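You operate a simulated robot arm through the tools that you are given. There is no shell and no other tool. Be economical: measure what you need, move in short steps, check, and stop when the job is done.

You run a simulated robot arm. Do the job below in one go: nothing can be reset, and whatever is moved stays where it is left.

TASK
Give the blue suncatcher one dose in the patina tank.
Fine: lay it flat by its grip, hands out during the dip; tank switch off before it goes back to the drip tray. Where these are worked on the way, their far stop is far enough and under half their travel is too little: tank switch.

The check looks at the end state, three seconds after you hand in, the way a careful person would. Anything else that was tipped, shoved, dropped, spilled or broken makes it a failure.

THE ROBOT
A 6-joint arm with a two-finger parallel gripper on a trunk, on a base that drives. Base frame: it is fixed to the floor where the robot stands at the start and does not move with it; the origin is under the middle of the robot, x ahead of it, y to its left, z up; the surface under the hand at the start is at about z = 892. Lengths are in mm, angles in degrees, forces in N, time in s.
With the tool pointing down near the work surface it reaches from about 360 to 820 mm from the robot's upright axis, wherever it stands. Its first joint turns from -166.0 to 166.0 degrees. Places, roughly: dip button [400, -500, 900]; inside of the drip tray [600, 400, 900]; inside of the patina tank [600, -100, 900]; tank switch [500, 700, 900]. Payload 3.91 kg.
The TCP is the grasp point between the finger pads, 30 mm short of the fingertips. In the tool frame z runs along the fingers and y along their closing line. The gripper opens to 110 mm. The fingers are 20 mm wide and 10 mm thick; the gripper's body (48 by 112 mm) begins 55 mm behind the TCP.
Orientation is that of the tool frame in the base frame, as a unit quaternion [w, x, y, z]. With the fingers straight down and closing along the base's y, the tool's x points along the base's -x, its y along +y and its z along -z.

THE INTERFACE
- The arm moves only by the tool servo_tool. Its argument "targets" is a list of rows, each an object of numbers (a shift or turn left out is 0, a gripper value left out holds the last): "ax", "ay", "az": the turn, a rotation vector about the tool's x, y, z in units of 8 degrees (1.0 is 8 degrees); "tx", "ty", "tz": the shift along the tool's x, y, z in units of 20 mm (1.0 is 20 mm); "gripper": the finger opening in mm, from 0 to 110. In form: [{"ax": .., "ay": .., "az": .., "tx": .., "ty": .., "tz": .., "gripper": ..}, ...]. A call has 1 to 12 rows; each row shifts and turns the commanded pose from where the row before left it, along the tool's axes as they then stand. A call with a number of a shift or a turn outside -1 to 1 is refused whole. Each row takes 0.2 s and may step no farther than 50 mm and 8.6 degrees from the row before; otherwise, or with a gripper value out of range, the whole call is refused. Where a pose cannot be reached the arm comes as near as it can. A force on the tool above 40 N (or 10 N above the force at the start of the call, whichever is more), or a blocked arm, ends the call early, and 0.2 s more pass. Each finger travels about 45 mm/s and halts on what it meets, pressing with about 28 N; the grip force reading is that of the motor and also rises with nothing between the fingers. The clock runs only during rows and for 0.2 s after the last one: add rows that do not move to give the fingers time. The reply holds the time, the measured pose of the TCP, the force on the tool along the base axes, the opening and the grip force, in the units named above and with some noise, with the torque about the TCP (base axes, N m) and any sound that the robot's microphone picked up.
- Cameras (640 x 400 px; columns grow to the right, rows downward): "scene" is now at [3.5, 161.7, 1565.1]; the picture's right is [0.16, -0.99, 0.00], its down [-0.71, -0.12, -0.70] and it looks along [0.69, 0.11, -0.72] (base axes); focal length 236 px, centre (320, 200). "wrist" rides on the gripper at [77, 7, -114] in the tool frame; the picture's right is [-0.09, 1.00, 0.00], its down [-0.80, -0.07, -0.59] and it looks along [-0.59, -0.05, 0.80] (tool axes); focal length 270 px, centre (320, 200). There is no depth. A picture from a camera that has moved, and an enlarged one, comes with that camera's place and axes in the base frame and with its lens.
- snapshot(camera): a new picture of that camera. It takes no simulated time.
- move_column(by): slides the trunk up (or, below 0, down) by that many mm; the arm and the scene camera ride with it, the base frame stays. It gives what a move gives, with no picture.
- base_move(legs): drives the robot by 1 to 6 legs, each [ahead, turn to the left] in mm and degrees, along the robot's own axes; the way and the turn of a leg run together, so that a leg with both is an arc; at most 1500 mm and 180 degrees a leg. The arm and the cameras ride along, it lands a little off, and it stops where it bumps. It gives what a move gives.
- head_to(pan, tilt): turns the head with the scene camera to pan (to the left, within 155 degrees either way) and tilt (down, from -29 to 69), counted from straight ahead of the robot. It gives what a move gives.
- enlarge(camera, box): a new picture of the part [left, top, right, bottom] of that camera's present view, enlarged. It takes no simulated time.
- job_done(): hands the job in; it is judged then, once.

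Go step by step. Nothing tells you exact positions but the pictures and the camera data: compare them with the known pose of the tool, close in by small moves and look again before you grip or let go. The budget is 120 turns and 98 pictures, counting those below and the enlarged ones. Unless the task says otherwise, let go and move clear before handing in, and close with one line.

The tools are called after "Call:" by a JSON object that holds its "name" and its "arguments". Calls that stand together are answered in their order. servo_tool: Moves the arm, as the interface text tells. Its arguments: {"type":"object","properties":{"targets":{"type":"array","items":{"type":"object","properties":{"ax":{"type":"number"},"ay":{"type":"number"},"az":{"type":"number"},"tx":{"type":"number"},"ty":{"type":"number"},"tz":{"type":"number"},"gripper":{"type":"number"}}}}},"required":["targets"]} The other tools are called the same way: move_column (by) slides the trunk up or down; base_move (legs) drives the base; head_to (pan, tilt) turns the head that bears the scene camera; snapshot (camera) takes a picture; enlarge (camera, box) takes an enlarged picture of a part of a camera's view; job_done () hands the job in.

At the start:

```text
time: 0.0
position: [456.3, 125.5, 1235.5]
tool_rot: [0.0, 0.005, 1.0, 0.0]
wrist_force: [-0.6, 0.6, 0.1]
moment: [0.01, 0.01, -0.01]
width: 110.0
finger_force: 0.0
trunk travel left (down, up): [-525.0, 85.0]
robot x, y, heading: [-0.5, -0.6, 0.3]
head pan, tilt: [9.4, 45.9]
```

scene: 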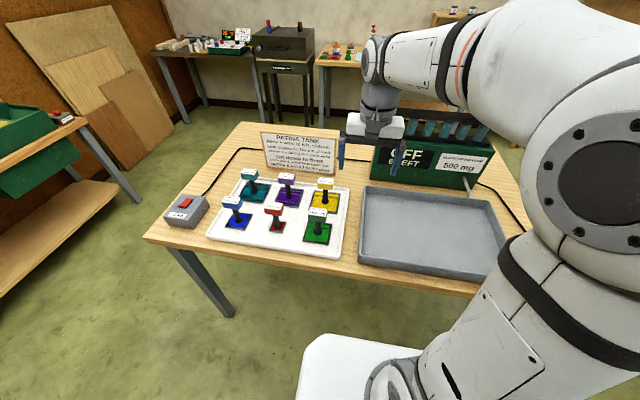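
wrist: 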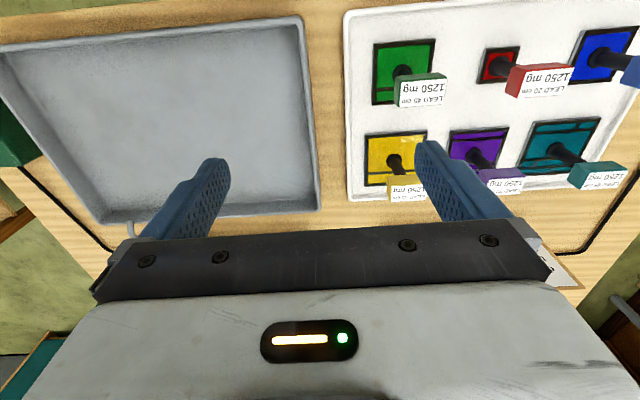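

I see the drip tray (white) with six suncatchers, the grey tank, a sign, a switch at left, and a display on the right. First I read the sign and the labels.

Call:
{"name": "enlarge", "arguments": {"camera": "scene", "box": [250, 120, 350, 182]}}

Call:
{"name": "enlarge", "arguments": {"camera": "scene", "box": [150, 160, 350, 285]}}

Call:
{"name": "enlarge", "arguments": {"camera": "scene", "box": [360, 110, 520, 210]}}

```text
6.40 times, centred on (300, 151) of scene
camera zoom: at [3.5, 161.7, 1565.1], right [0.16, -0.99, 0.0], down [-0.71, -0.12, -0.7], along [0.69, 0.11, -0.72], focal length 1511 px, centre (448, 514)
```

zoom: 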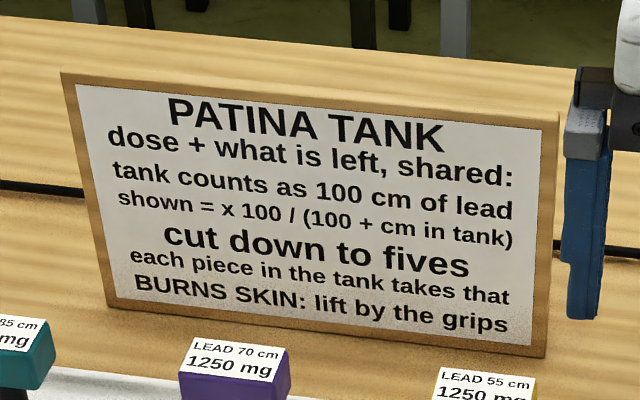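

```text
3.20 times, centred on (250, 222) of scene
camera zoom: at [3.5, 161.7, 1565.1], right [0.16, -0.99, 0.0], down [-0.71, -0.12, -0.7], along [0.69, 0.11, -0.72], focal length 756 px, centre (544, 128)
```

zoom: 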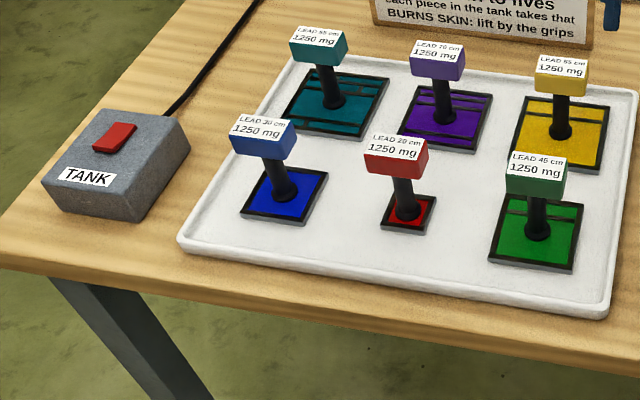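

```text
4.00 times, centred on (440, 160) of scene
camera zoom: at [3.5, 161.7, 1565.1], right [0.16, -0.99, 0.0], down [-0.71, -0.12, -0.7], along [0.69, 0.11, -0.72], focal length 944 px, centre (-160, 360)
```

zoom: 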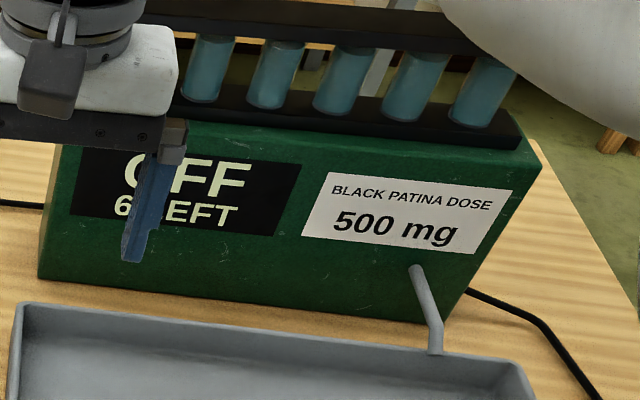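

Pieces carry lead lengths and a mg label; I want the blue label legible, and a look toward the dip button and the rest of the surroundings.

Call:
{"name": "enlarge", "arguments": {"camera": "scene", "box": [210, 165, 290, 215]}}

Call:
{"name": "head_to", "arguments": {"pan": -50, "tilt": 45}}

Call:
{"name": "snapshot", "arguments": {"camera": "scene"}}

```text
8.00 times, centred on (250, 190) of scene
camera zoom: at [3.5, 161.7, 1565.1], right [0.16, -0.99, 0.0], down [-0.71, -0.12, -0.7], along [0.69, 0.11, -0.72], focal length 1889 px, centre (880, 280)
```

zoom: 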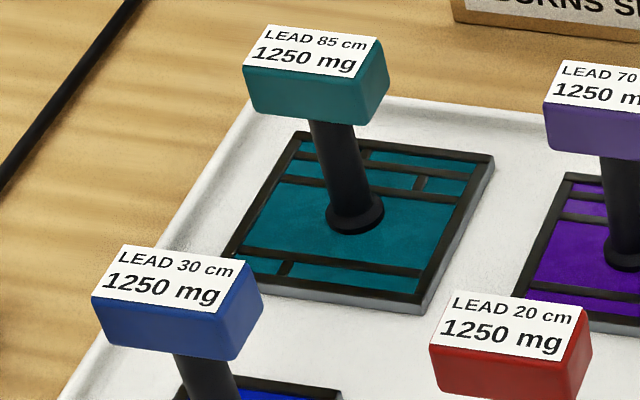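

```text
time: 1.3
position: [456.6, 125.4, 1236.4]
tool_rot: [0.0, 0.005, 1.0, 0.0]
wrist_force: [-0.5, -0.1, -0.3]
moment: [0.0, -0.04, -0.01]
width: 110.0
finger_force: 0.0
trunk travel left (down, up): [-525.0, 85.0]
robot x, y, heading: [-1.6, -4.0, 0.0]
head pan, tilt: [-50.0, 45.0]
```

```text
91 pictures are left
camera scene: at [-23.6, 86.2, 1566.4], right [-0.76, -0.64, 0.0], down [-0.46, 0.54, -0.71], along [0.46, -0.54, -0.71], focal length 236 px, centre (320, 200)
```

scene: 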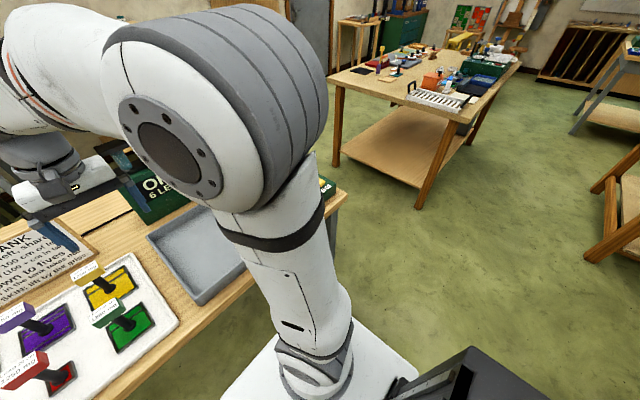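

The blue piece is labelled LEAD 30 cm / 1250 mg. I still need to see the dip button, hidden behind the arm; I try other head angles.

Call:
{"name": "head_to", "arguments": {"pan": -25, "tilt": 60}}

Call:
{"name": "snapshot", "arguments": {"camera": "scene"}}

```text
time: 2.2
position: [457.0, 124.5, 1236.0]
tool_rot: [0.001, 0.005, 1.0, 0.0]
wrist_force: [0.5, 0.0, 0.7]
moment: [-0.02, -0.01, 0.01]
width: 110.2
finger_force: 0.0
trunk travel left (down, up): [-525.0, 85.0]
robot x, y, heading: [2.5, 1.0, 0.1]
head pan, tilt: [-25.0, 60.0]
```

```text
90 pictures are left
camera scene: at [-15.5, 120.2, 1546.9], right [-0.42, -0.91, 0.0], down [-0.78, 0.37, -0.5], along [0.45, -0.21, -0.87], focal length 236 px, centre (320, 200)
```

scene: 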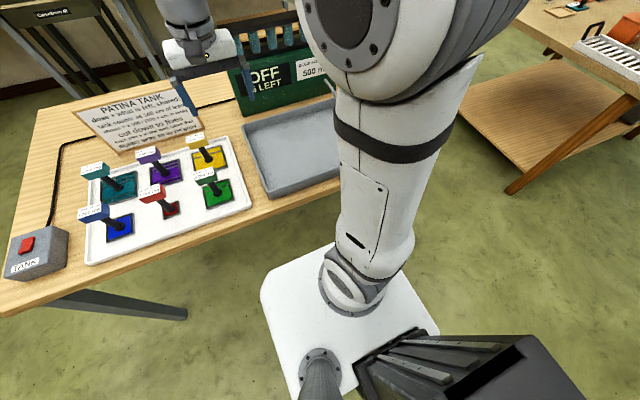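

The arm's shoulder hides the button, so I swing the hand to the right, high above the tank, to see with the wrist camera.

Call:
{"name": "servo_tool", "arguments": {"targets": [{"ty": -1}, {"ty": -1}, {"ty": -1}, {"ty": -1}, {"ty": -1}, {"ty": -1}, {"ty": -1}, {"ty": -1}, {"ty": -1}, {"ty": -1}, {"ty": -1}, {"ty": -1}]}}

Call:
{"name": "servo_tool", "arguments": {"targets": [{"ty": -1}, {"ty": -1}, {"ty": -1}, {"ty": -1}, {"ty": -1}, {"ty": -1}, {"ty": -1}, {"ty": -1}, {"ty": -1}, {"ty": -1}, {"ty": -1}, {"ty": -1}]}}

Call:
{"name": "snapshot", "arguments": {"camera": "wrist"}}

Call:
{"name": "head_to", "arguments": {"pan": -5, "tilt": 48}}

Call:
{"name": "snapshot", "arguments": {"camera": "scene"}}

```text
time: 4.8
position: [453.7, -115.3, 1236.1]
tool_rot: [0.0, 0.005, 1.0, 0.0]
wrist_force: [0.0, 0.1, -0.1]
moment: [0.0, 0.0, -0.01]
width: 109.9
finger_force: 0.1
trunk travel left (down, up): [-525.0, 85.0]
robot x, y, heading: [-4.4, -2.1, -0.0]
head pan, tilt: [-25.0, 60.0]
```

```text
time: 7.4
position: [451.9, -356.3, 1234.7]
tool_rot: [0.001, 0.005, 1.0, 0.001]
wrist_force: [-0.8, -0.3, 0.1]
moment: [0.01, 0.02, 0.02]
width: 109.9
finger_force: 0.1
trunk travel left (down, up): [-525.0, 85.0]
robot x, y, heading: [-1.6, -1.9, 0.5]
head pan, tilt: [-25.0, 60.0]
```

```text
89 pictures are left
camera wrist: at [373.8, -347.5, 1349.5], right [0.1, 1.0, 0.0], down [0.8, -0.08, 0.59], along [0.59, -0.06, -0.8], focal length 270 px, centre (320, 200)
```

wrist: 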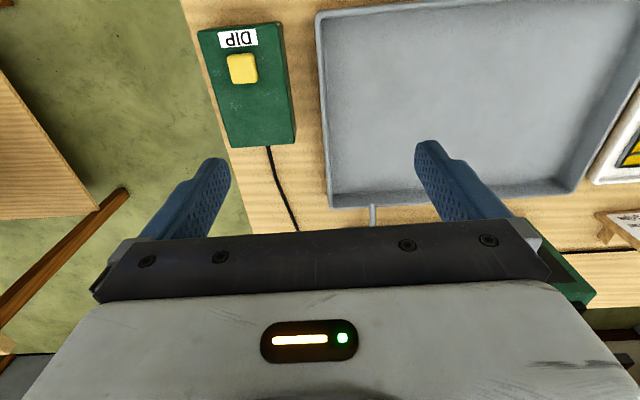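

```text
time: 8.2
position: [451.5, -354.8, 1235.7]
tool_rot: [0.0, 0.005, 1.0, -0.001]
wrist_force: [-0.4, 0.2, 0.0]
moment: [0.04, -0.02, -0.01]
width: 109.9
finger_force: 0.0
trunk travel left (down, up): [-525.0, 85.0]
robot x, y, heading: [-2.5, -0.6, -0.1]
head pan, tilt: [-5.0, 48.0]
```

```text
88 pictures are left
camera scene: at [2.5, 141.5, 1562.1], right [-0.09, -1.0, 0.0], down [-0.74, 0.06, -0.67], along [0.67, -0.06, -0.74], focal length 236 px, centre (320, 200)
```

scene: 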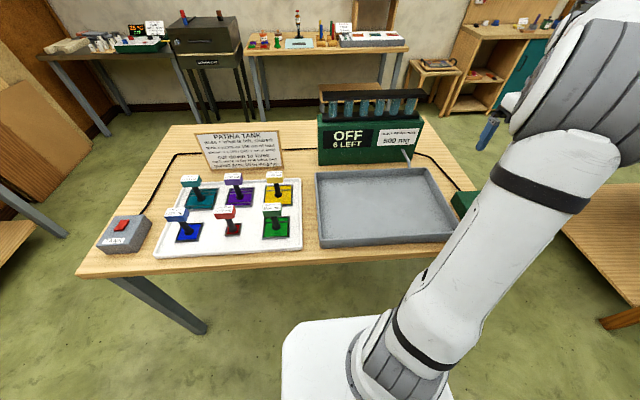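

Button box located near (436, -460), blue piece near (500, 545), switch near (502, 732). Shifting the base about 170 mm to the left puts everything within reach, so I back off, sidestep and return.

Call:
{"name": "base_move", "arguments": {"legs": [[-200, 0], [0, 60], [196, 0], [0, -60], [95, 0]]}}

Call:
{"name": "head_to", "arguments": {"pan": 15, "tilt": 48}}

Call:
{"name": "snapshot", "arguments": {"camera": "scene"}}

```text
time: 17.0
position: [449.2, -180.7, 1234.8]
tool_rot: [0.0, 0.003, 1.0, 0.0]
wrist_force: [-0.1, 0.9, 0.3]
moment: [-0.01, 0.03, 0.0]
width: 110.0
finger_force: 0.1
trunk travel left (down, up): [-525.0, 85.0]
robot x, y, heading: [-8.1, 170.0, -0.0]
head pan, tilt: [-5.0, 48.0]
```

```text
time: 17.8
position: [449.4, -181.7, 1236.5]
tool_rot: [0.001, 0.003, 1.0, 0.0]
wrist_force: [0.1, 0.8, -0.6]
moment: [0.0, 0.02, -0.01]
width: 110.1
finger_force: 0.0
trunk travel left (down, up): [-525.0, 85.0]
robot x, y, heading: [-0.1, 171.1, -0.2]
head pan, tilt: [15.0, 48.0]
```

```text
87 pictures are left
camera scene: at [-3.2, 340.0, 1562.2], right [0.26, -0.97, 0.0], down [-0.72, -0.19, -0.67], along [0.65, 0.17, -0.74], focal length 236 px, centre (320, 200)
```

scene: 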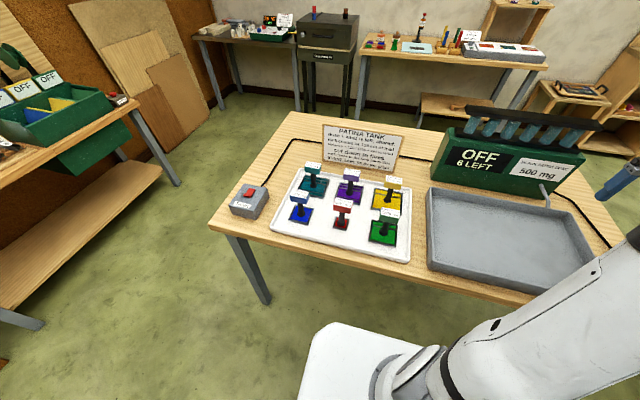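

The base sidestep landed well. Now the hand goes over the blue piece, high, and I look closely at the switch meanwhile.

Call:
{"name": "enlarge", "arguments": {"camera": "scene", "box": [210, 155, 350, 243]}}

Call:
{"name": "servo_tool", "arguments": {"targets": [{"ty": 1}, {"ty": 1}, {"ty": 1}, {"ty": 1}, {"ty": 1}, {"ty": 1}, {"ty": 1}, {"ty": 1}, {"ty": 1}, {"ty": 1}, {"ty": 1}, {"ty": 1}]}}

Call:
{"name": "servo_tool", "arguments": {"targets": [{"ty": 1}, {"ty": 1}, {"ty": 1}, {"ty": 1}, {"ty": 1}, {"ty": 1}, {"ty": 1}, {"ty": 1}, {"ty": 1}, {"ty": 1}, {"ty": 1}, {"ty": 1}]}}

Call:
{"name": "servo_tool", "arguments": {"targets": [{"ty": 1}, {"ty": 1}, {"ty": 1}, {"ty": 1}, {"ty": 1}, {"ty": 1}, {"ty": 1}, {"ty": 1}, {"ty": 1}, {"ty": 1}, {"ty": 1}, {"ty": 1}]}}

Call:
{"name": "snapshot", "arguments": {"camera": "wrist"}}

```text
4.55 times, centred on (280, 199) of scene
camera zoom: at [-3.2, 340.0, 1562.2], right [0.26, -0.97, 0.0], down [-0.72, -0.19, -0.67], along [0.65, 0.17, -0.74], focal length 1073 px, centre (502, 204)
```

zoom: 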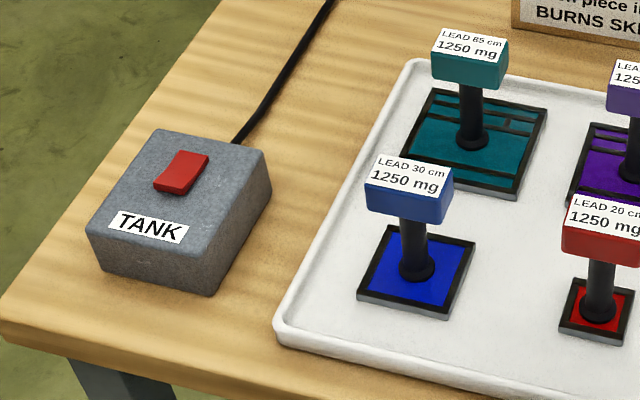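

```text
time: 20.4
position: [450.1, 58.9, 1235.0]
tool_rot: [-0.001, 0.002, 1.0, 0.0]
wrist_force: [0.5, 0.5, -0.3]
moment: [-0.01, 0.0, 0.02]
width: 110.1
finger_force: 0.1
trunk travel left (down, up): [-525.0, 85.0]
robot x, y, heading: [-5.8, 169.0, -0.2]
head pan, tilt: [15.0, 48.0]
```

```text
time: 23.0
position: [451.5, 298.5, 1235.6]
tool_rot: [0.0, 0.004, 1.0, 0.0]
wrist_force: [-0.5, 0.3, 0.1]
moment: [-0.03, 0.02, 0.0]
width: 110.0
finger_force: 0.1
trunk travel left (down, up): [-525.0, 85.0]
robot x, y, heading: [-2.2, 167.9, -0.2]
head pan, tilt: [15.0, 48.0]
```

```text
time: 25.6
position: [453.8, 539.8, 1234.5]
tool_rot: [0.0, 0.004, 1.0, 0.0]
wrist_force: [0.3, -0.5, 0.5]
moment: [0.01, -0.01, 0.02]
width: 110.0
finger_force: 0.1
trunk travel left (down, up): [-525.0, 85.0]
robot x, y, heading: [-7.1, 169.8, -0.3]
head pan, tilt: [15.0, 48.0]
```

```text
85 pictures are left
camera wrist: at [375.5, 547.5, 1348.3], right [0.09, 1.0, 0.0], down [0.8, -0.08, 0.59], along [0.59, -0.06, -0.8], focal length 270 px, centre (320, 200)
```

wrist: 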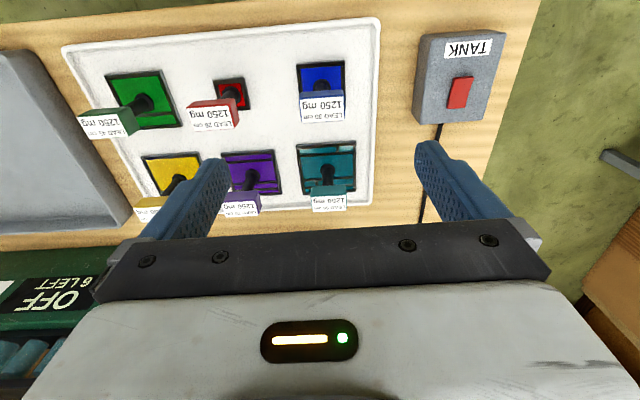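

Blue block: top at about z 1017, centred near (486, 539), about 55 mm wide along y. I descend partway above it and check alignment.

Call:
{"name": "servo_tool", "arguments": {"targets": [{"tx": -0.8, "tz": 0.5}, {"tx": -0.8, "tz": 0.9}, {"tz": 1}, {"tz": 1}, {"tz": 1}, {"tz": 1}, {"tz": 0.6}]}}

Call:
{"name": "snapshot", "arguments": {"camera": "wrist"}}

Call:
{"name": "enlarge", "arguments": {"camera": "scene", "box": [230, 120, 390, 220]}}

```text
time: 27.2
position: [485.0, 538.1, 1115.5]
tool_rot: [0.0, 0.004, 1.0, 0.0]
wrist_force: [0.1, 0.1, 0.1]
moment: [-0.01, -0.02, 0.04]
width: 110.4
finger_force: 0.0
trunk travel left (down, up): [-525.0, 85.0]
robot x, y, heading: [-5.2, 173.2, -0.5]
head pan, tilt: [15.0, 48.0]
```

```text
84 pictures are left
camera wrist: at [407.1, 546.1, 1229.4], right [0.09, 1.0, 0.0], down [0.8, -0.07, 0.59], along [0.59, -0.06, -0.8], focal length 270 px, centre (320, 200)
```

wrist: 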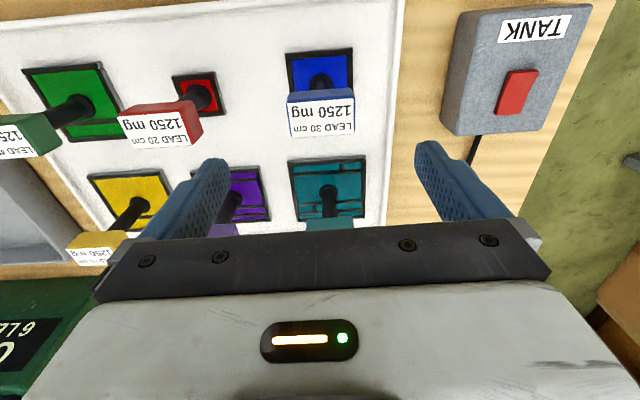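

```text
4.00 times, centred on (310, 170) of scene
camera zoom: at [-3.1, 340.3, 1562.2], right [0.26, -0.97, 0.0], down [-0.72, -0.19, -0.67], along [0.65, 0.17, -0.74], focal length 944 px, centre (360, 320)
```

zoom: 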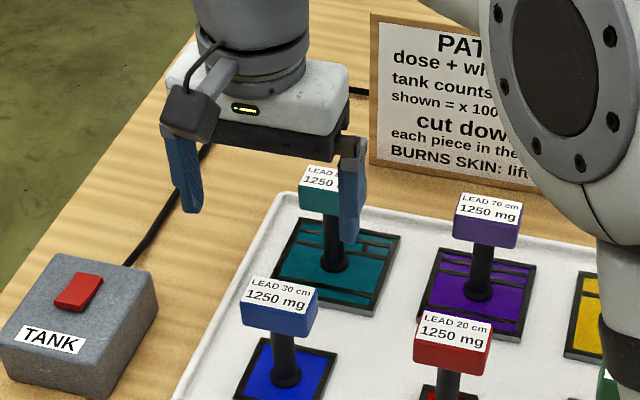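

The camera model checks out against the finger tips. I nudge x slightly and lower with the fingertips near the block's top, then compare.

Call:
{"name": "servo_tool", "arguments": {"targets": [{"tx": -0.2, "tz": 1}, {"tz": 1}, {"tz": 1}, {"tz": 0.5}]}}

Call:
{"name": "snapshot", "arguments": {"camera": "wrist"}}

Call:
{"name": "enlarge", "arguments": {"camera": "scene", "box": [250, 140, 362, 210]}}

```text
time: 28.2
position: [489.0, 537.6, 1045.3]
tool_rot: [-0.001, 0.003, 1.0, -0.001]
wrist_force: [-0.3, 0.0, -0.1]
moment: [0.03, -0.01, 0.04]
width: 109.9
finger_force: 0.0
trunk travel left (down, up): [-525.0, 85.0]
robot x, y, heading: [-5.5, 166.7, -0.3]
head pan, tilt: [15.0, 48.0]
```

```text
82 pictures are left
camera wrist: at [411.1, 545.7, 1159.4], right [0.09, 1.0, 0.0], down [0.8, -0.08, 0.59], along [0.59, -0.06, -0.8], focal length 270 px, centre (320, 200)
```

wrist: 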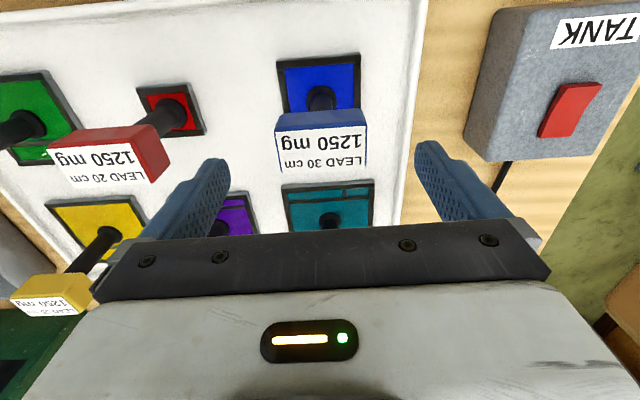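

```text
5.71 times, centred on (306, 175) of scene
camera zoom: at [-3.2, 340.3, 1562.2], right [0.26, -0.97, 0.0], down [-0.72, -0.19, -0.67], along [0.65, 0.17, -0.74], focal length 1349 px, centre (400, 343)
```

zoom: 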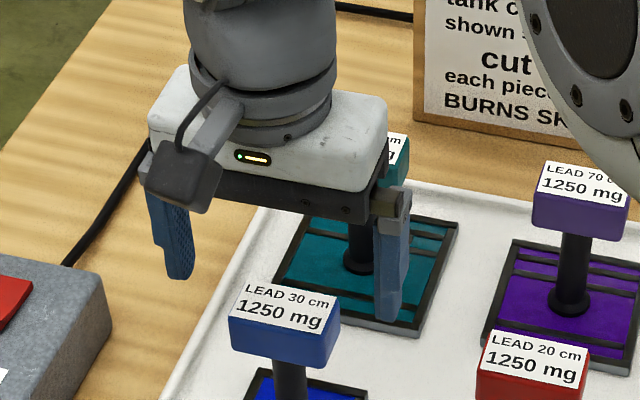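

Consistent estimate: block centre (485, 537), z about 985–1010. I lower so the pads flank it, then check before closing.

Call:
{"name": "servo_tool", "arguments": {"targets": [{"tx": 0.2, "tz": 0.75}, {"tz": 0.75}, {"tz": 0.75}]}}

Call:
{"name": "snapshot", "arguments": {"camera": "wrist"}}

Call:
{"name": "enlarge", "arguments": {"camera": "scene", "box": [250, 150, 362, 220]}}

```text
time: 29.0
position: [486.0, 538.6, 999.7]
tool_rot: [0.0, 0.002, 1.0, -0.001]
wrist_force: [1.0, 0.0, -0.4]
moment: [-0.01, 0.0, 0.02]
width: 109.7
finger_force: 0.0
trunk travel left (down, up): [-525.0, 85.0]
robot x, y, heading: [-5.8, 171.2, 0.2]
head pan, tilt: [15.0, 48.0]
```

```text
80 pictures are left
camera wrist: at [407.5, 546.1, 1114.0], right [0.09, 1.0, 0.0], down [0.8, -0.07, 0.59], along [0.59, -0.06, -0.8], focal length 270 px, centre (320, 200)
```

wrist: 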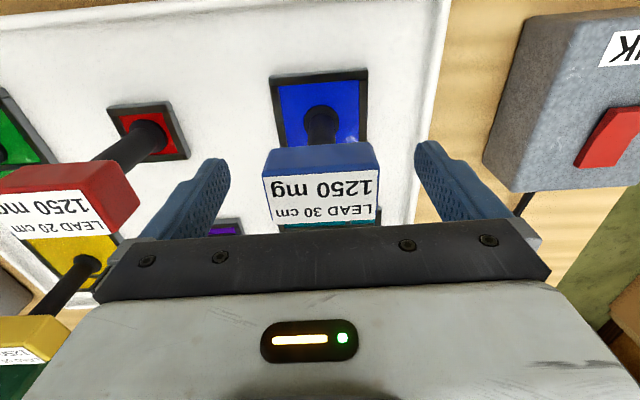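

```text
5.71 times, centred on (306, 185) of scene
camera zoom: at [-3.0, 340.4, 1562.2], right [0.26, -0.97, 0.0], down [-0.72, -0.19, -0.67], along [0.65, 0.17, -0.74], focal length 1349 px, centre (400, 286)
```

zoom: 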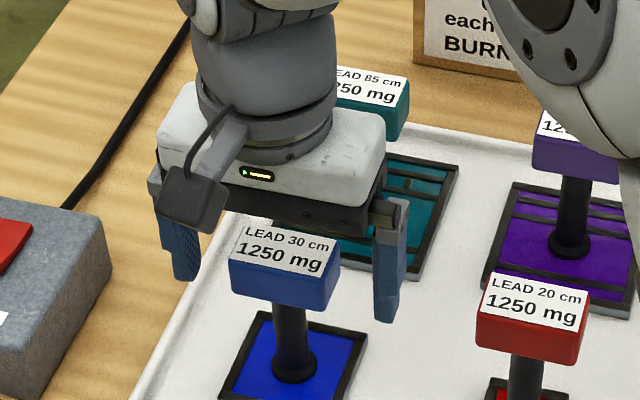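

The pads flank the blue block, centred. Closing the gripper.

Call:
{"name": "servo_tool", "arguments": {"targets": [{"gripper": 30}, {}, {}, {}, {}, {}]}}

Call:
{"name": "servo_tool", "arguments": {"targets": [{"tz": -0.3}, {"tz": -0.7}, {"tz": -1}]}}

Call:
{"name": "snapshot", "arguments": {"camera": "wrist"}}

Call:
{"name": "snapshot", "arguments": {"camera": "scene"}}

```text
time: 30.4
position: [484.2, 538.6, 1001.3]
tool_rot: [0.0, 0.003, 1.0, 0.0]
wrist_force: [-0.2, -0.6, -0.5]
moment: [0.03, -0.02, -0.06]
width: 57.7
finger_force: 28.1
trunk travel left (down, up): [-525.0, 85.0]
robot x, y, heading: [-3.4, 171.3, -0.2]
head pan, tilt: [15.0, 48.0]
```

```text
time: 31.2
position: [485.7, 537.8, 1041.3]
tool_rot: [0.0, 0.003, 1.0, 0.0]
wrist_force: [0.1, -1.2, -1.9]
moment: [-0.02, 0.02, -0.01]
width: 57.9
finger_force: 27.4
trunk travel left (down, up): [-525.0, 85.0]
robot x, y, heading: [-2.6, 171.5, 0.0]
head pan, tilt: [15.0, 48.0]
```

```text
78 pictures are left
camera wrist: at [407.4, 545.9, 1154.4], right [0.09, 1.0, 0.0], down [0.8, -0.08, 0.59], along [0.59, -0.06, -0.8], focal length 270 px, centre (320, 200)
```

wrist: 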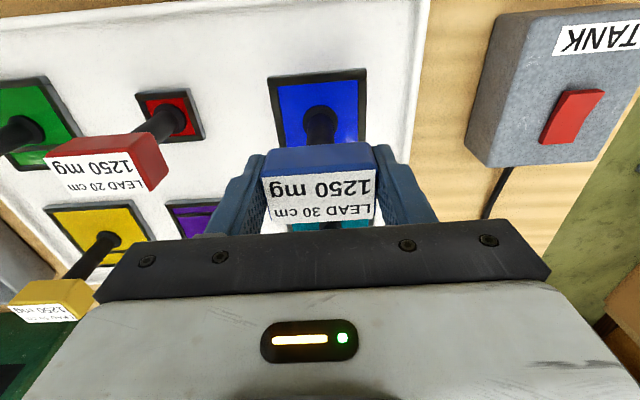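

```text
77 pictures are left
camera scene: at [-3.4, 340.1, 1562.2], right [0.26, -0.97, 0.0], down [-0.72, -0.19, -0.67], along [0.65, 0.17, -0.74], focal length 236 px, centre (320, 200)
```

scene: 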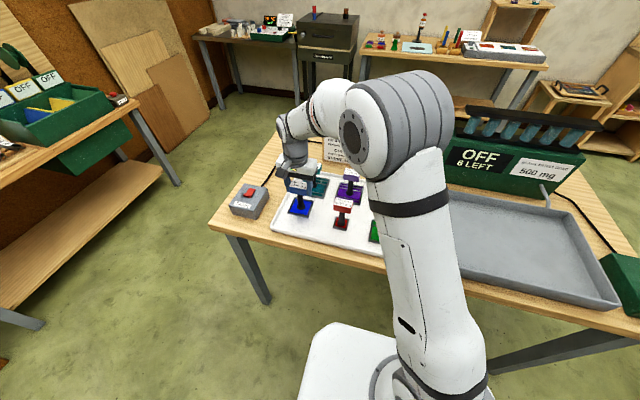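

Lifted cleanly. I raise it well above the other pieces and carry it to the tank.

Call:
{"name": "servo_tool", "arguments": {"targets": [{"tz": -1}, {"tz": -1}, {"tz": -1}, {"tz": -1}, {"tz": -1}, {"tz": -1}, {"ty": -0.5}, {"ty": -1}, {"ty": -1}, {"ty": -1}, {"ty": -1}, {"ty": -1}]}}

Call:
{"name": "servo_tool", "arguments": {"targets": [{"ty": -1}, {"ty": -1}, {"ty": -1}, {"ty": -1}, {"ty": -1}, {"ty": -1}, {"ty": -1}, {"ty": -1}, {"ty": -1}, {"ty": -1}, {"ty": -1}, {"ty": -1}]}}

Call:
{"name": "servo_tool", "arguments": {"targets": [{"ty": -1}, {"ty": -1}, {"ty": -1}, {"ty": -1}, {"ty": -1}, {"ty": -1}, {"ty": -1}, {"ty": -1}, {"ty": -1}, {"ty": -1}, {"ty": -1}, {"ty": -1}]}}

Call:
{"name": "servo_tool", "arguments": {"targets": [{"tx": -1}, {"tx": -1}, {"tx": -0.7}]}}

Call:
{"name": "snapshot", "arguments": {"camera": "wrist"}}

Call:
{"name": "snapshot", "arguments": {"camera": "scene"}}

```text
time: 33.8
position: [485.5, 428.4, 1161.7]
tool_rot: [0.0, 0.003, 1.0, 0.0]
wrist_force: [0.6, -1.4, -1.1]
moment: [-0.01, 0.0, -0.02]
width: 57.6
finger_force: 28.0
trunk travel left (down, up): [-525.0, 85.0]
robot x, y, heading: [-6.6, 171.0, -0.2]
head pan, tilt: [15.0, 48.0]
```

```text
time: 36.4
position: [483.3, 188.5, 1161.6]
tool_rot: [0.0, 0.002, 1.0, 0.0]
wrist_force: [0.2, -0.7, -2.4]
moment: [0.03, 0.02, 0.02]
width: 57.8
finger_force: 27.1
trunk travel left (down, up): [-525.0, 85.0]
robot x, y, heading: [-2.4, 170.6, -0.2]
head pan, tilt: [15.0, 48.0]
```

```text
time: 39.0
position: [482.4, -51.0, 1160.8]
tool_rot: [0.0, 0.003, 1.0, 0.0]
wrist_force: [-0.1, 0.2, -1.2]
moment: [-0.02, 0.01, 0.0]
width: 57.3
finger_force: 28.2
trunk travel left (down, up): [-525.0, 85.0]
robot x, y, heading: [-3.0, 170.2, -0.2]
head pan, tilt: [15.0, 48.0]
```

```text
time: 39.8
position: [536.5, -52.6, 1159.9]
tool_rot: [0.0, 0.004, 1.0, 0.0]
wrist_force: [0.3, 0.6, -1.5]
moment: [0.0, 0.01, -0.01]
width: 58.0
finger_force: 28.0
trunk travel left (down, up): [-525.0, 85.0]
robot x, y, heading: [-4.2, 170.5, -0.2]
head pan, tilt: [15.0, 48.0]
```

```text
76 pictures are left
camera wrist: at [458.7, -44.2, 1273.5], right [0.09, 1.0, 0.0], down [0.8, -0.08, 0.59], along [0.59, -0.06, -0.8], focal length 270 px, centre (320, 200)
```

wrist: 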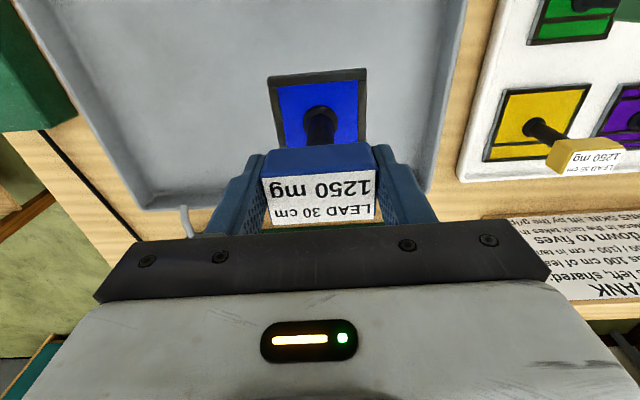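

```text
75 pictures are left
camera scene: at [-2.7, 340.1, 1562.2], right [0.26, -0.97, 0.0], down [-0.72, -0.19, -0.67], along [0.65, 0.17, -0.74], focal length 236 px, centre (320, 200)
```

scene: 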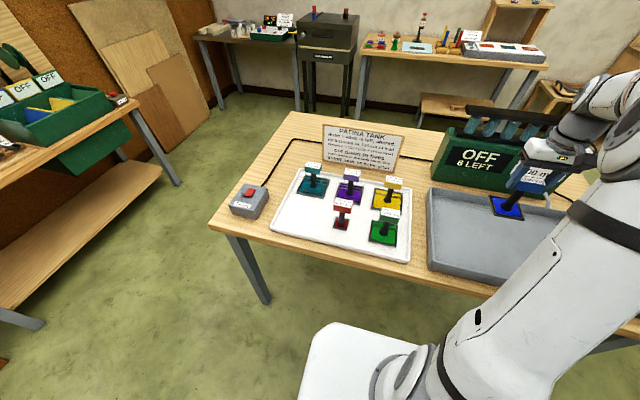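

The piece hangs over the tank, well away from walls. I lower it to just above the floor, then feel for contact in small steps.

Call:
{"name": "servo_tool", "arguments": {"targets": [{"tz": 1}, {"tz": 1}, {"tz": 1}, {"tz": 1}, {"tz": 1}, {"tz": 1}, {"tz": 1}]}}

Call:
{"name": "enlarge", "arguments": {"camera": "scene", "box": [420, 140, 580, 240]}}

Call:
{"name": "snapshot", "arguments": {"camera": "wrist"}}

```text
time: 41.4
position: [535.1, -50.7, 1021.0]
tool_rot: [0.001, 0.003, 1.0, 0.0]
wrist_force: [0.7, 0.0, -1.4]
moment: [0.0, 0.02, 0.02]
width: 57.6
finger_force: 28.0
trunk travel left (down, up): [-525.0, 85.0]
robot x, y, heading: [-5.8, 168.5, -0.1]
head pan, tilt: [15.0, 48.0]
```

```text
4.00 times, centred on (500, 190) of scene
camera zoom: at [-2.8, 340.0, 1562.2], right [0.26, -0.97, 0.0], down [-0.72, -0.19, -0.67], along [0.65, 0.17, -0.74], focal length 944 px, centre (-400, 240)
```

zoom: 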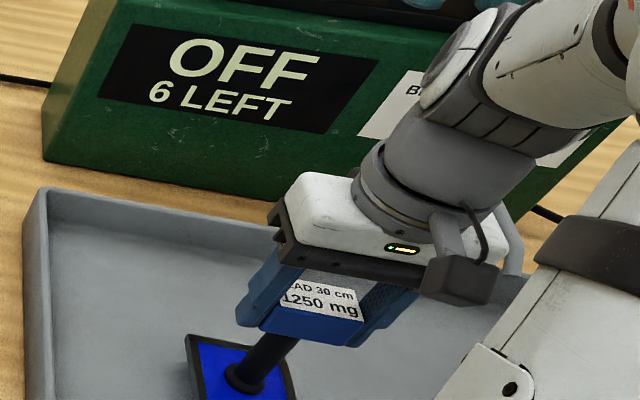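

```text
73 pictures are left
camera wrist: at [458.0, -44.0, 1134.3], right [0.09, 1.0, 0.0], down [0.8, -0.08, 0.59], along [0.59, -0.06, -0.8], focal length 270 px, centre (320, 200)
```

wrist: 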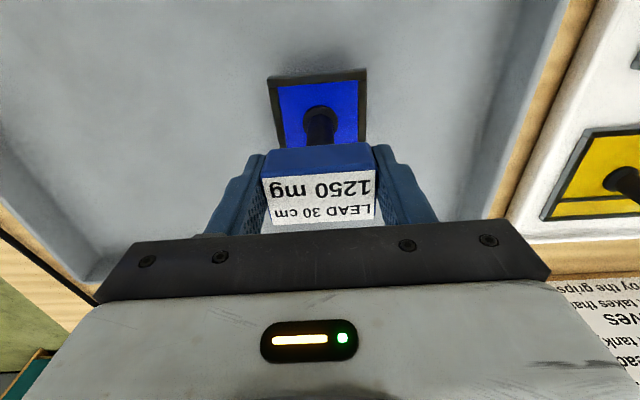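

Still some 20 mm up; feeling downward.

Call:
{"name": "servo_tool", "arguments": {"targets": [{"tz": 0.2}, {"tz": 0.2}, {"tz": 0.2}]}}

Call:
{"name": "servo_tool", "arguments": {"targets": [{"tz": 0.15}]}}

Call:
{"name": "servo_tool", "arguments": {"targets": [{"tz": 0.15}]}}

```text
time: 42.2
position: [535.9, -51.7, 1008.2]
tool_rot: [0.0, 0.002, 1.0, -0.001]
wrist_force: [-0.5, -0.2, -2.6]
moment: [0.0, 0.01, -0.03]
width: 57.8
finger_force: 27.8
trunk travel left (down, up): [-525.0, 85.0]
robot x, y, heading: [-5.4, 170.0, -0.2]
head pan, tilt: [15.0, 48.0]
```

```text
time: 42.6
position: [535.9, -51.5, 1005.5]
tool_rot: [-0.001, 0.003, 1.0, -0.001]
wrist_force: [0.0, -0.1, -1.7]
moment: [-0.01, 0.0, 0.0]
width: 57.7
finger_force: 27.9
trunk travel left (down, up): [-525.0, 85.0]
robot x, y, heading: [-5.0, 170.4, -0.2]
head pan, tilt: [15.0, 48.0]
```

```text
time: 43.0
position: [536.8, -51.9, 1003.3]
tool_rot: [0.0, 0.002, 1.0, 0.0]
wrist_force: [0.1, -0.3, -1.6]
moment: [0.01, 0.02, -0.02]
width: 57.7
finger_force: 28.1
trunk travel left (down, up): [-525.0, 85.0]
robot x, y, heading: [-1.7, 172.6, -0.1]
head pan, tilt: [15.0, 48.0]
```

Call:
{"name": "servo_tool", "arguments": {"targets": [{"tz": 0.1}]}}

Call:
{"name": "servo_tool", "arguments": {"targets": [{"tz": 0.1}]}}

Call:
{"name": "servo_tool", "arguments": {"targets": [{"tz": 0.1}]}}

```text
time: 43.4
position: [534.9, -51.7, 999.9]
tool_rot: [0.0, 0.003, 1.0, 0.0]
wrist_force: [-0.5, -0.2, -1.8]
moment: [0.0, 0.0, 0.0]
width: 57.4
finger_force: 28.2
trunk travel left (down, up): [-525.0, 85.0]
robot x, y, heading: [-2.6, 170.4, -0.1]
head pan, tilt: [15.0, 48.0]
```

```text
time: 43.8
position: [535.7, -51.8, 1001.2]
tool_rot: [0.001, 0.003, 1.0, -0.001]
wrist_force: [-0.7, 1.3, 11.5]
moment: [0.26, 0.48, -0.03]
width: 57.9
finger_force: 27.6
trunk travel left (down, up): [-525.0, 85.0]
robot x, y, heading: [-3.3, 173.0, -0.3]
head pan, tilt: [15.0, 48.0]
```

```text
time: 44.2
position: [536.1, -52.1, 998.8]
tool_rot: [0.003, 0.004, 1.0, -0.002]
wrist_force: [2.7, 1.1, 20.2]
moment: [0.45, -0.13, -0.28]
width: 58.0
finger_force: 28.6
trunk travel left (down, up): [-525.0, 85.0]
robot x, y, heading: [-1.5, 167.3, -0.2]
head pan, tilt: [15.0, 48.0]
```

Contact with the tank floor. I ease off about 2 mm, open, and retreat upward.

Call:
{"name": "servo_tool", "arguments": {"targets": [{"tz": -0.12}, {}, {"gripper": 110}, {}, {}, {}, {}, {}]}}

Call:
{"name": "servo_tool", "arguments": {"targets": [{"tz": -0.5}, {"tz": -1}, {"tz": -1}, {"tz": -1}, {"tz": -1}, {"tz": -1}, {"tz": -1}, {"tz": -1}, {"tz": -1}]}}

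Call:
{"name": "snapshot", "arguments": {"camera": "wrist"}}

```text
time: 46.0
position: [534.9, -51.2, 999.3]
tool_rot: [0.0, 0.003, 1.0, 0.0]
wrist_force: [-0.2, 0.1, -0.1]
moment: [-0.02, -0.01, 0.02]
width: 110.2
finger_force: 0.0
trunk travel left (down, up): [-525.0, 85.0]
robot x, y, heading: [0.2, 172.6, -0.2]
head pan, tilt: [15.0, 48.0]
```

```text
time: 48.0
position: [535.5, -52.4, 1169.3]
tool_rot: [0.0, 0.003, 1.0, 0.0]
wrist_force: [0.0, -0.5, 0.2]
moment: [0.01, 0.0, 0.02]
width: 110.0
finger_force: 0.1
trunk travel left (down, up): [-525.0, 85.0]
robot x, y, heading: [-0.9, 170.3, -0.4]
head pan, tilt: [15.0, 48.0]
```

```text
72 pictures are left
camera wrist: at [457.5, -44.0, 1283.4], right [0.09, 1.0, 0.0], down [0.8, -0.08, 0.59], along [0.59, -0.06, -0.8], focal length 270 px, centre (320, 200)
```

wrist: 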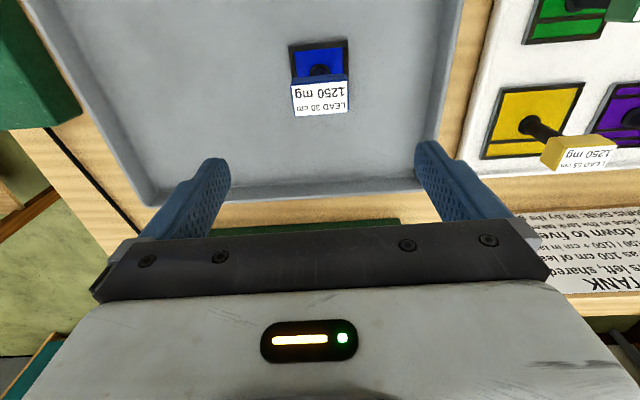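

The blue piece stands flat in the tank. Next is the tank switch: I carry the hand left at height, closing the fingers on the way.

Call:
{"name": "servo_tool", "arguments": {"targets": [{"tx": 1, "tz": -0.5, "gripper": 0}, {"tx": 1, "ty": 1}, {"tx": 1, "ty": 1}, {"ty": 1}, {"ty": 1}, {"ty": 1}, {"ty": 1}, {"ty": 1}, {"ty": 1}, {"ty": 1}, {"ty": 1}, {"ty": 1}]}}

Call:
{"name": "servo_tool", "arguments": {"targets": [{"ty": 1}, {"ty": 1}, {"ty": 1}, {"ty": 1}, {"ty": 1}, {"ty": 1}, {"ty": 1}, {"ty": 1}, {"ty": 1}, {"ty": 1}, {"ty": 1}, {"ty": 1}]}}

Call:
{"name": "servo_tool", "arguments": {"targets": [{"ty": 1}, {"ty": 1}, {"ty": 1}, {"ty": 1}, {"ty": 1}, {"ty": 1}, {"ty": 1}, {"ty": 1}, {"ty": 1}, {"ty": 1}, {"ty": 1}, {"ty": 1}]}}

Call:
{"name": "servo_tool", "arguments": {"targets": [{"ty": 1}, {"ty": 1}, {"ty": 1}, {"ty": 1}]}}

Call:
{"name": "snapshot", "arguments": {"camera": "wrist"}}

Call:
{"name": "head_to", "arguments": {"pan": 35, "tilt": 50}}

Call:
{"name": "snapshot", "arguments": {"camera": "scene"}}

```text
time: 50.6
position: [477.1, 168.6, 1178.8]
tool_rot: [0.0, 0.004, 1.0, 0.0]
wrist_force: [0.1, 0.3, -0.7]
moment: [0.0, 0.02, 0.01]
width: 0.0
finger_force: 27.9
trunk travel left (down, up): [-525.0, 85.0]
robot x, y, heading: [-0.4, 167.4, -0.1]
head pan, tilt: [15.0, 48.0]
```

```text
time: 53.2
position: [478.0, 408.9, 1178.6]
tool_rot: [0.0, 0.003, 1.0, 0.002]
wrist_force: [0.0, -0.7, -0.6]
moment: [0.02, -0.01, -0.01]
width: 0.0
finger_force: 27.8
trunk travel left (down, up): [-525.0, 85.0]
robot x, y, heading: [-2.2, 170.0, -0.2]
head pan, tilt: [15.0, 48.0]
```

```text
time: 55.8
position: [478.6, 648.1, 1176.7]
tool_rot: [0.0, 0.003, 1.0, 0.0]
wrist_force: [0.3, 0.1, 0.1]
moment: [-0.01, -0.01, -0.02]
width: 0.0
finger_force: 28.0
trunk travel left (down, up): [-525.0, 85.0]
robot x, y, heading: [-5.1, 165.1, -0.2]
head pan, tilt: [15.0, 48.0]
```

```text
time: 56.8
position: [480.0, 729.4, 1178.9]
tool_rot: [-0.001, 0.003, 1.0, -0.001]
wrist_force: [0.2, 0.1, -0.6]
moment: [0.0, -0.02, -0.02]
width: 0.2
finger_force: 28.1
trunk travel left (down, up): [-525.0, 85.0]
robot x, y, heading: [-4.2, 169.9, 0.0]
head pan, tilt: [15.0, 48.0]
```

```text
71 pictures are left
camera wrist: at [402.2, 736.8, 1292.3], right [0.09, 1.0, 0.0], down [0.8, -0.07, 0.59], along [0.59, -0.06, -0.8], focal length 270 px, centre (320, 200)
```

wrist: 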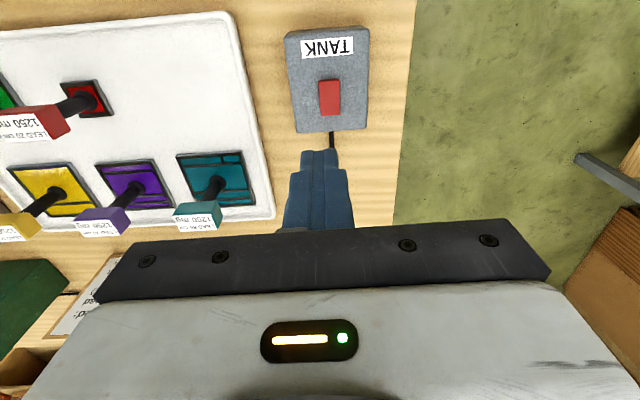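

```text
time: 57.7
position: [479.8, 727.4, 1179.1]
tool_rot: [0.0, 0.003, 1.0, 0.0]
wrist_force: [0.0, 0.5, -0.9]
moment: [-0.01, -0.04, -0.02]
width: 0.0
finger_force: 27.8
trunk travel left (down, up): [-525.0, 85.0]
robot x, y, heading: [-3.4, 174.9, -0.0]
head pan, tilt: [35.0, 50.0]
```

```text
70 pictures are left
camera scene: at [-16.2, 363.9, 1559.5], right [0.57, -0.82, 0.0], down [-0.63, -0.44, -0.64], along [0.53, 0.37, -0.77], focal length 236 px, centre (320, 200)
```

scene: 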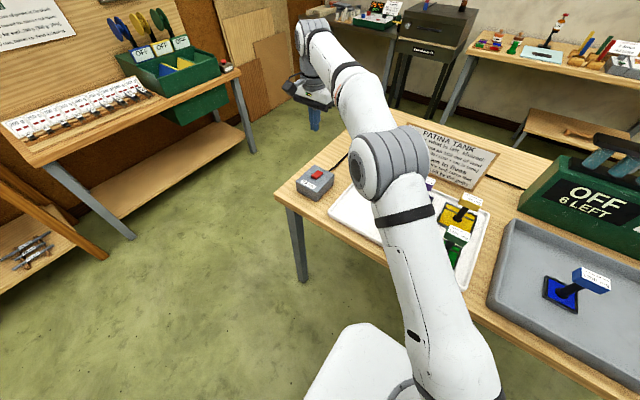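

Call:
{"name": "enlarge", "arguments": {"camera": "wrist", "box": [270, 20, 390, 140]}}

Call:
{"name": "enlarge", "arguments": {"camera": "scene", "box": [285, 150, 349, 204]}}

Call:
{"name": "enlarge", "arguments": {"camera": "scene", "box": [0, 0, 260, 150]}}

```text
3.33 times, centred on (330, 80) of wrist
camera zoom: at [402.2, 735.6, 1292.8], right [0.09, 1.0, 0.0], down [0.8, -0.08, 0.59], along [0.59, -0.06, -0.8], focal length 901 px, centre (287, 600)
```

zoom: 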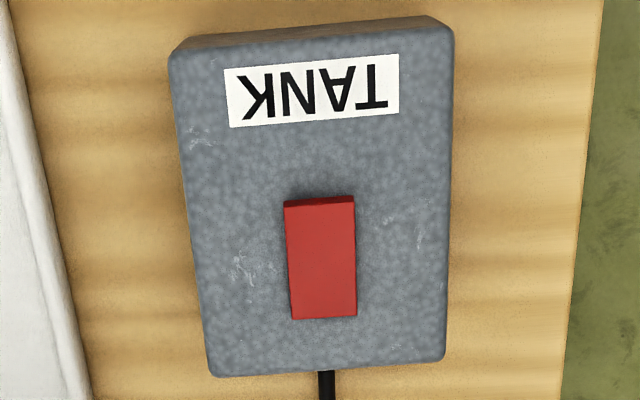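

```text
7.41 times, centred on (317, 177) of scene
camera zoom: at [-16.2, 363.9, 1559.5], right [0.57, -0.82, 0.0], down [-0.63, -0.44, -0.64], along [0.53, 0.37, -0.77], focal length 1749 px, centre (342, 370)
```

zoom: 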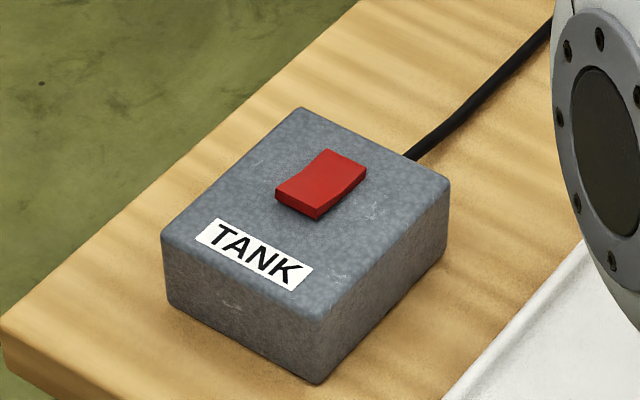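

```text
2.46 times, centred on (130, 75) of scene
camera zoom: at [-16.2, 363.9, 1559.5], right [0.57, -0.82, 0.0], down [-0.63, -0.44, -0.64], along [0.53, 0.37, -0.77], focal length 581 px, centre (788, 508)
```

zoom: 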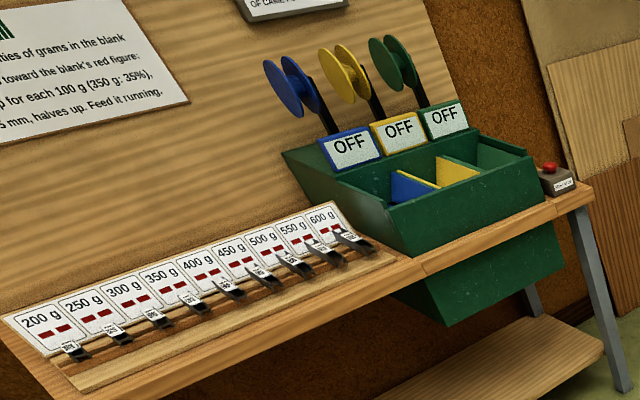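

The rocker's near (robot-side) end is raised and its far end is down, so "on" means pressing the near end, at about (478, 738). I descend over that point.

Call:
{"name": "servo_tool", "arguments": {"targets": [{"ty": 0.47, "tx": 0.15}, {"tz": 1}, {"tz": 1}, {"tz": 1}, {"tz": 1}, {"tz": 1}, {"tz": 1}, {"tz": 1}, {"tz": 1}, {"tz": 0.8}]}}

Call:
{"name": "enlarge", "arguments": {"camera": "scene", "box": [275, 140, 355, 190]}}

Call:
{"name": "snapshot", "arguments": {"camera": "wrist"}}

```text
time: 59.9
position: [477.3, 737.8, 1003.0]
tool_rot: [0.0, 0.003, 1.0, -0.001]
wrist_force: [0.6, -0.1, 0.2]
moment: [0.01, -0.02, -0.01]
width: 0.1
finger_force: 28.3
trunk travel left (down, up): [-525.0, 85.0]
robot x, y, heading: [-1.4, 168.7, -0.2]
head pan, tilt: [35.0, 50.0]
```

```text
8.00 times, centred on (315, 165) of scene
camera zoom: at [-16.1, 364.2, 1559.5], right [0.57, -0.82, 0.0], down [-0.63, -0.44, -0.64], along [0.53, 0.37, -0.77], focal length 1889 px, centre (360, 480)
```

zoom: 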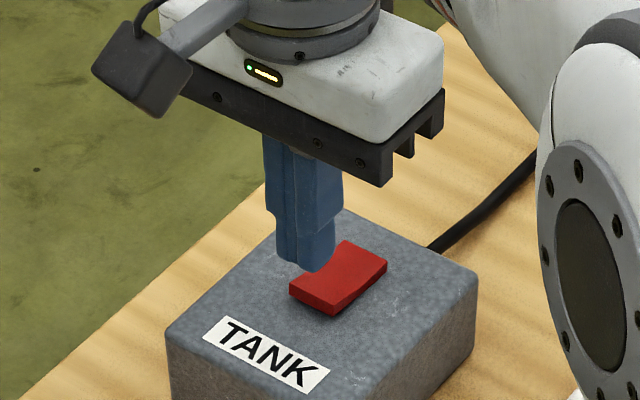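

```text
65 pictures are left
camera wrist: at [399.5, 745.0, 1116.8], right [0.09, 1.0, 0.0], down [0.8, -0.08, 0.59], along [0.59, -0.06, -0.8], focal length 270 px, centre (320, 200)
```

wrist: 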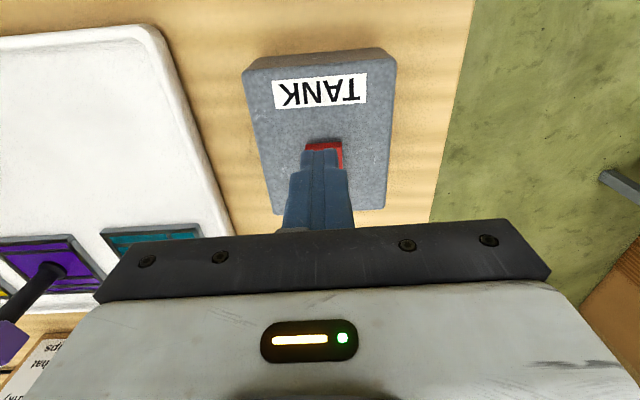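

Aligned over the raised end. Pressing down in small steps.

Call:
{"name": "servo_tool", "arguments": {"targets": [{"tz": 0.3}, {"tz": 0.3}, {"tz": 0.15}]}}

Call:
{"name": "servo_tool", "arguments": {"targets": [{"tz": 0.15}, {"tz": 0.15}]}}

Call:
{"name": "servo_tool", "arguments": {"targets": [{"tz": 0.1}, {"tz": 0.1}]}}

```text
time: 60.7
position: [478.0, 737.6, 987.9]
tool_rot: [0.0, 0.003, 1.0, 0.0]
wrist_force: [-0.6, 0.2, -0.9]
moment: [0.02, 0.02, -0.01]
width: 0.0
finger_force: 27.8
trunk travel left (down, up): [-525.0, 85.0]
robot x, y, heading: [-7.4, 167.2, -0.2]
head pan, tilt: [35.0, 50.0]
```

```text
time: 61.3
position: [477.1, 738.1, 981.3]
tool_rot: [0.0, 0.004, 1.0, 0.0]
wrist_force: [-0.3, 0.5, 0.3]
moment: [0.01, 0.01, 0.01]
width: 0.2
finger_force: 27.9
trunk travel left (down, up): [-525.0, 85.0]
robot x, y, heading: [-0.0, 167.2, -0.1]
head pan, tilt: [35.0, 50.0]
```

```text
time: 61.9
position: [478.2, 738.3, 977.6]
tool_rot: [-0.001, 0.003, 1.0, 0.001]
wrist_force: [0.0, -0.1, 0.2]
moment: [-0.01, 0.02, -0.01]
width: 0.0
finger_force: 28.1
trunk travel left (down, up): [-525.0, 85.0]
robot x, y, heading: [-6.1, 165.5, -0.3]
head pan, tilt: [35.0, 50.0]
```

Call:
{"name": "servo_tool", "arguments": {"targets": [{"tz": 0.1}, {"tz": 0.1}]}}

Call:
{"name": "snapshot", "arguments": {"camera": "scene"}}

Call:
{"name": "enlarge", "arguments": {"camera": "scene", "box": [275, 140, 355, 190]}}

```text
time: 62.5
position: [477.8, 738.9, 973.2]
tool_rot: [0.0, 0.002, 1.0, 0.0]
wrist_force: [-0.4, 0.0, 0.9]
moment: [0.03, 0.0, 0.02]
width: 0.0
finger_force: 27.4
trunk travel left (down, up): [-525.0, 85.0]
robot x, y, heading: [-6.1, 170.0, -0.0]
head pan, tilt: [35.0, 50.0]
```

```text
64 pictures are left
camera scene: at [-16.2, 364.1, 1559.5], right [0.57, -0.82, 0.0], down [-0.63, -0.44, -0.64], along [0.53, 0.37, -0.77], focal length 236 px, centre (320, 200)
```

scene: 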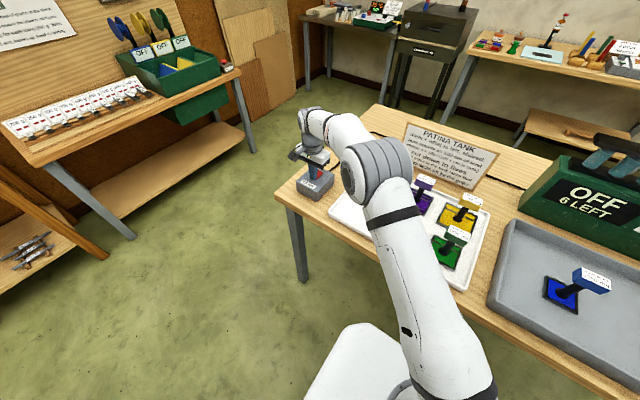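

```text
8.00 times, centred on (315, 165) of scene
camera zoom: at [-16.2, 364.1, 1559.5], right [0.57, -0.82, 0.0], down [-0.63, -0.44, -0.64], along [0.53, 0.37, -0.77], focal length 1889 px, centre (360, 480)
```

zoom: 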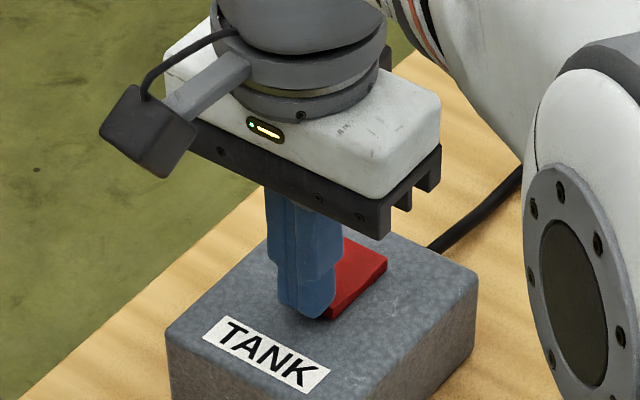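

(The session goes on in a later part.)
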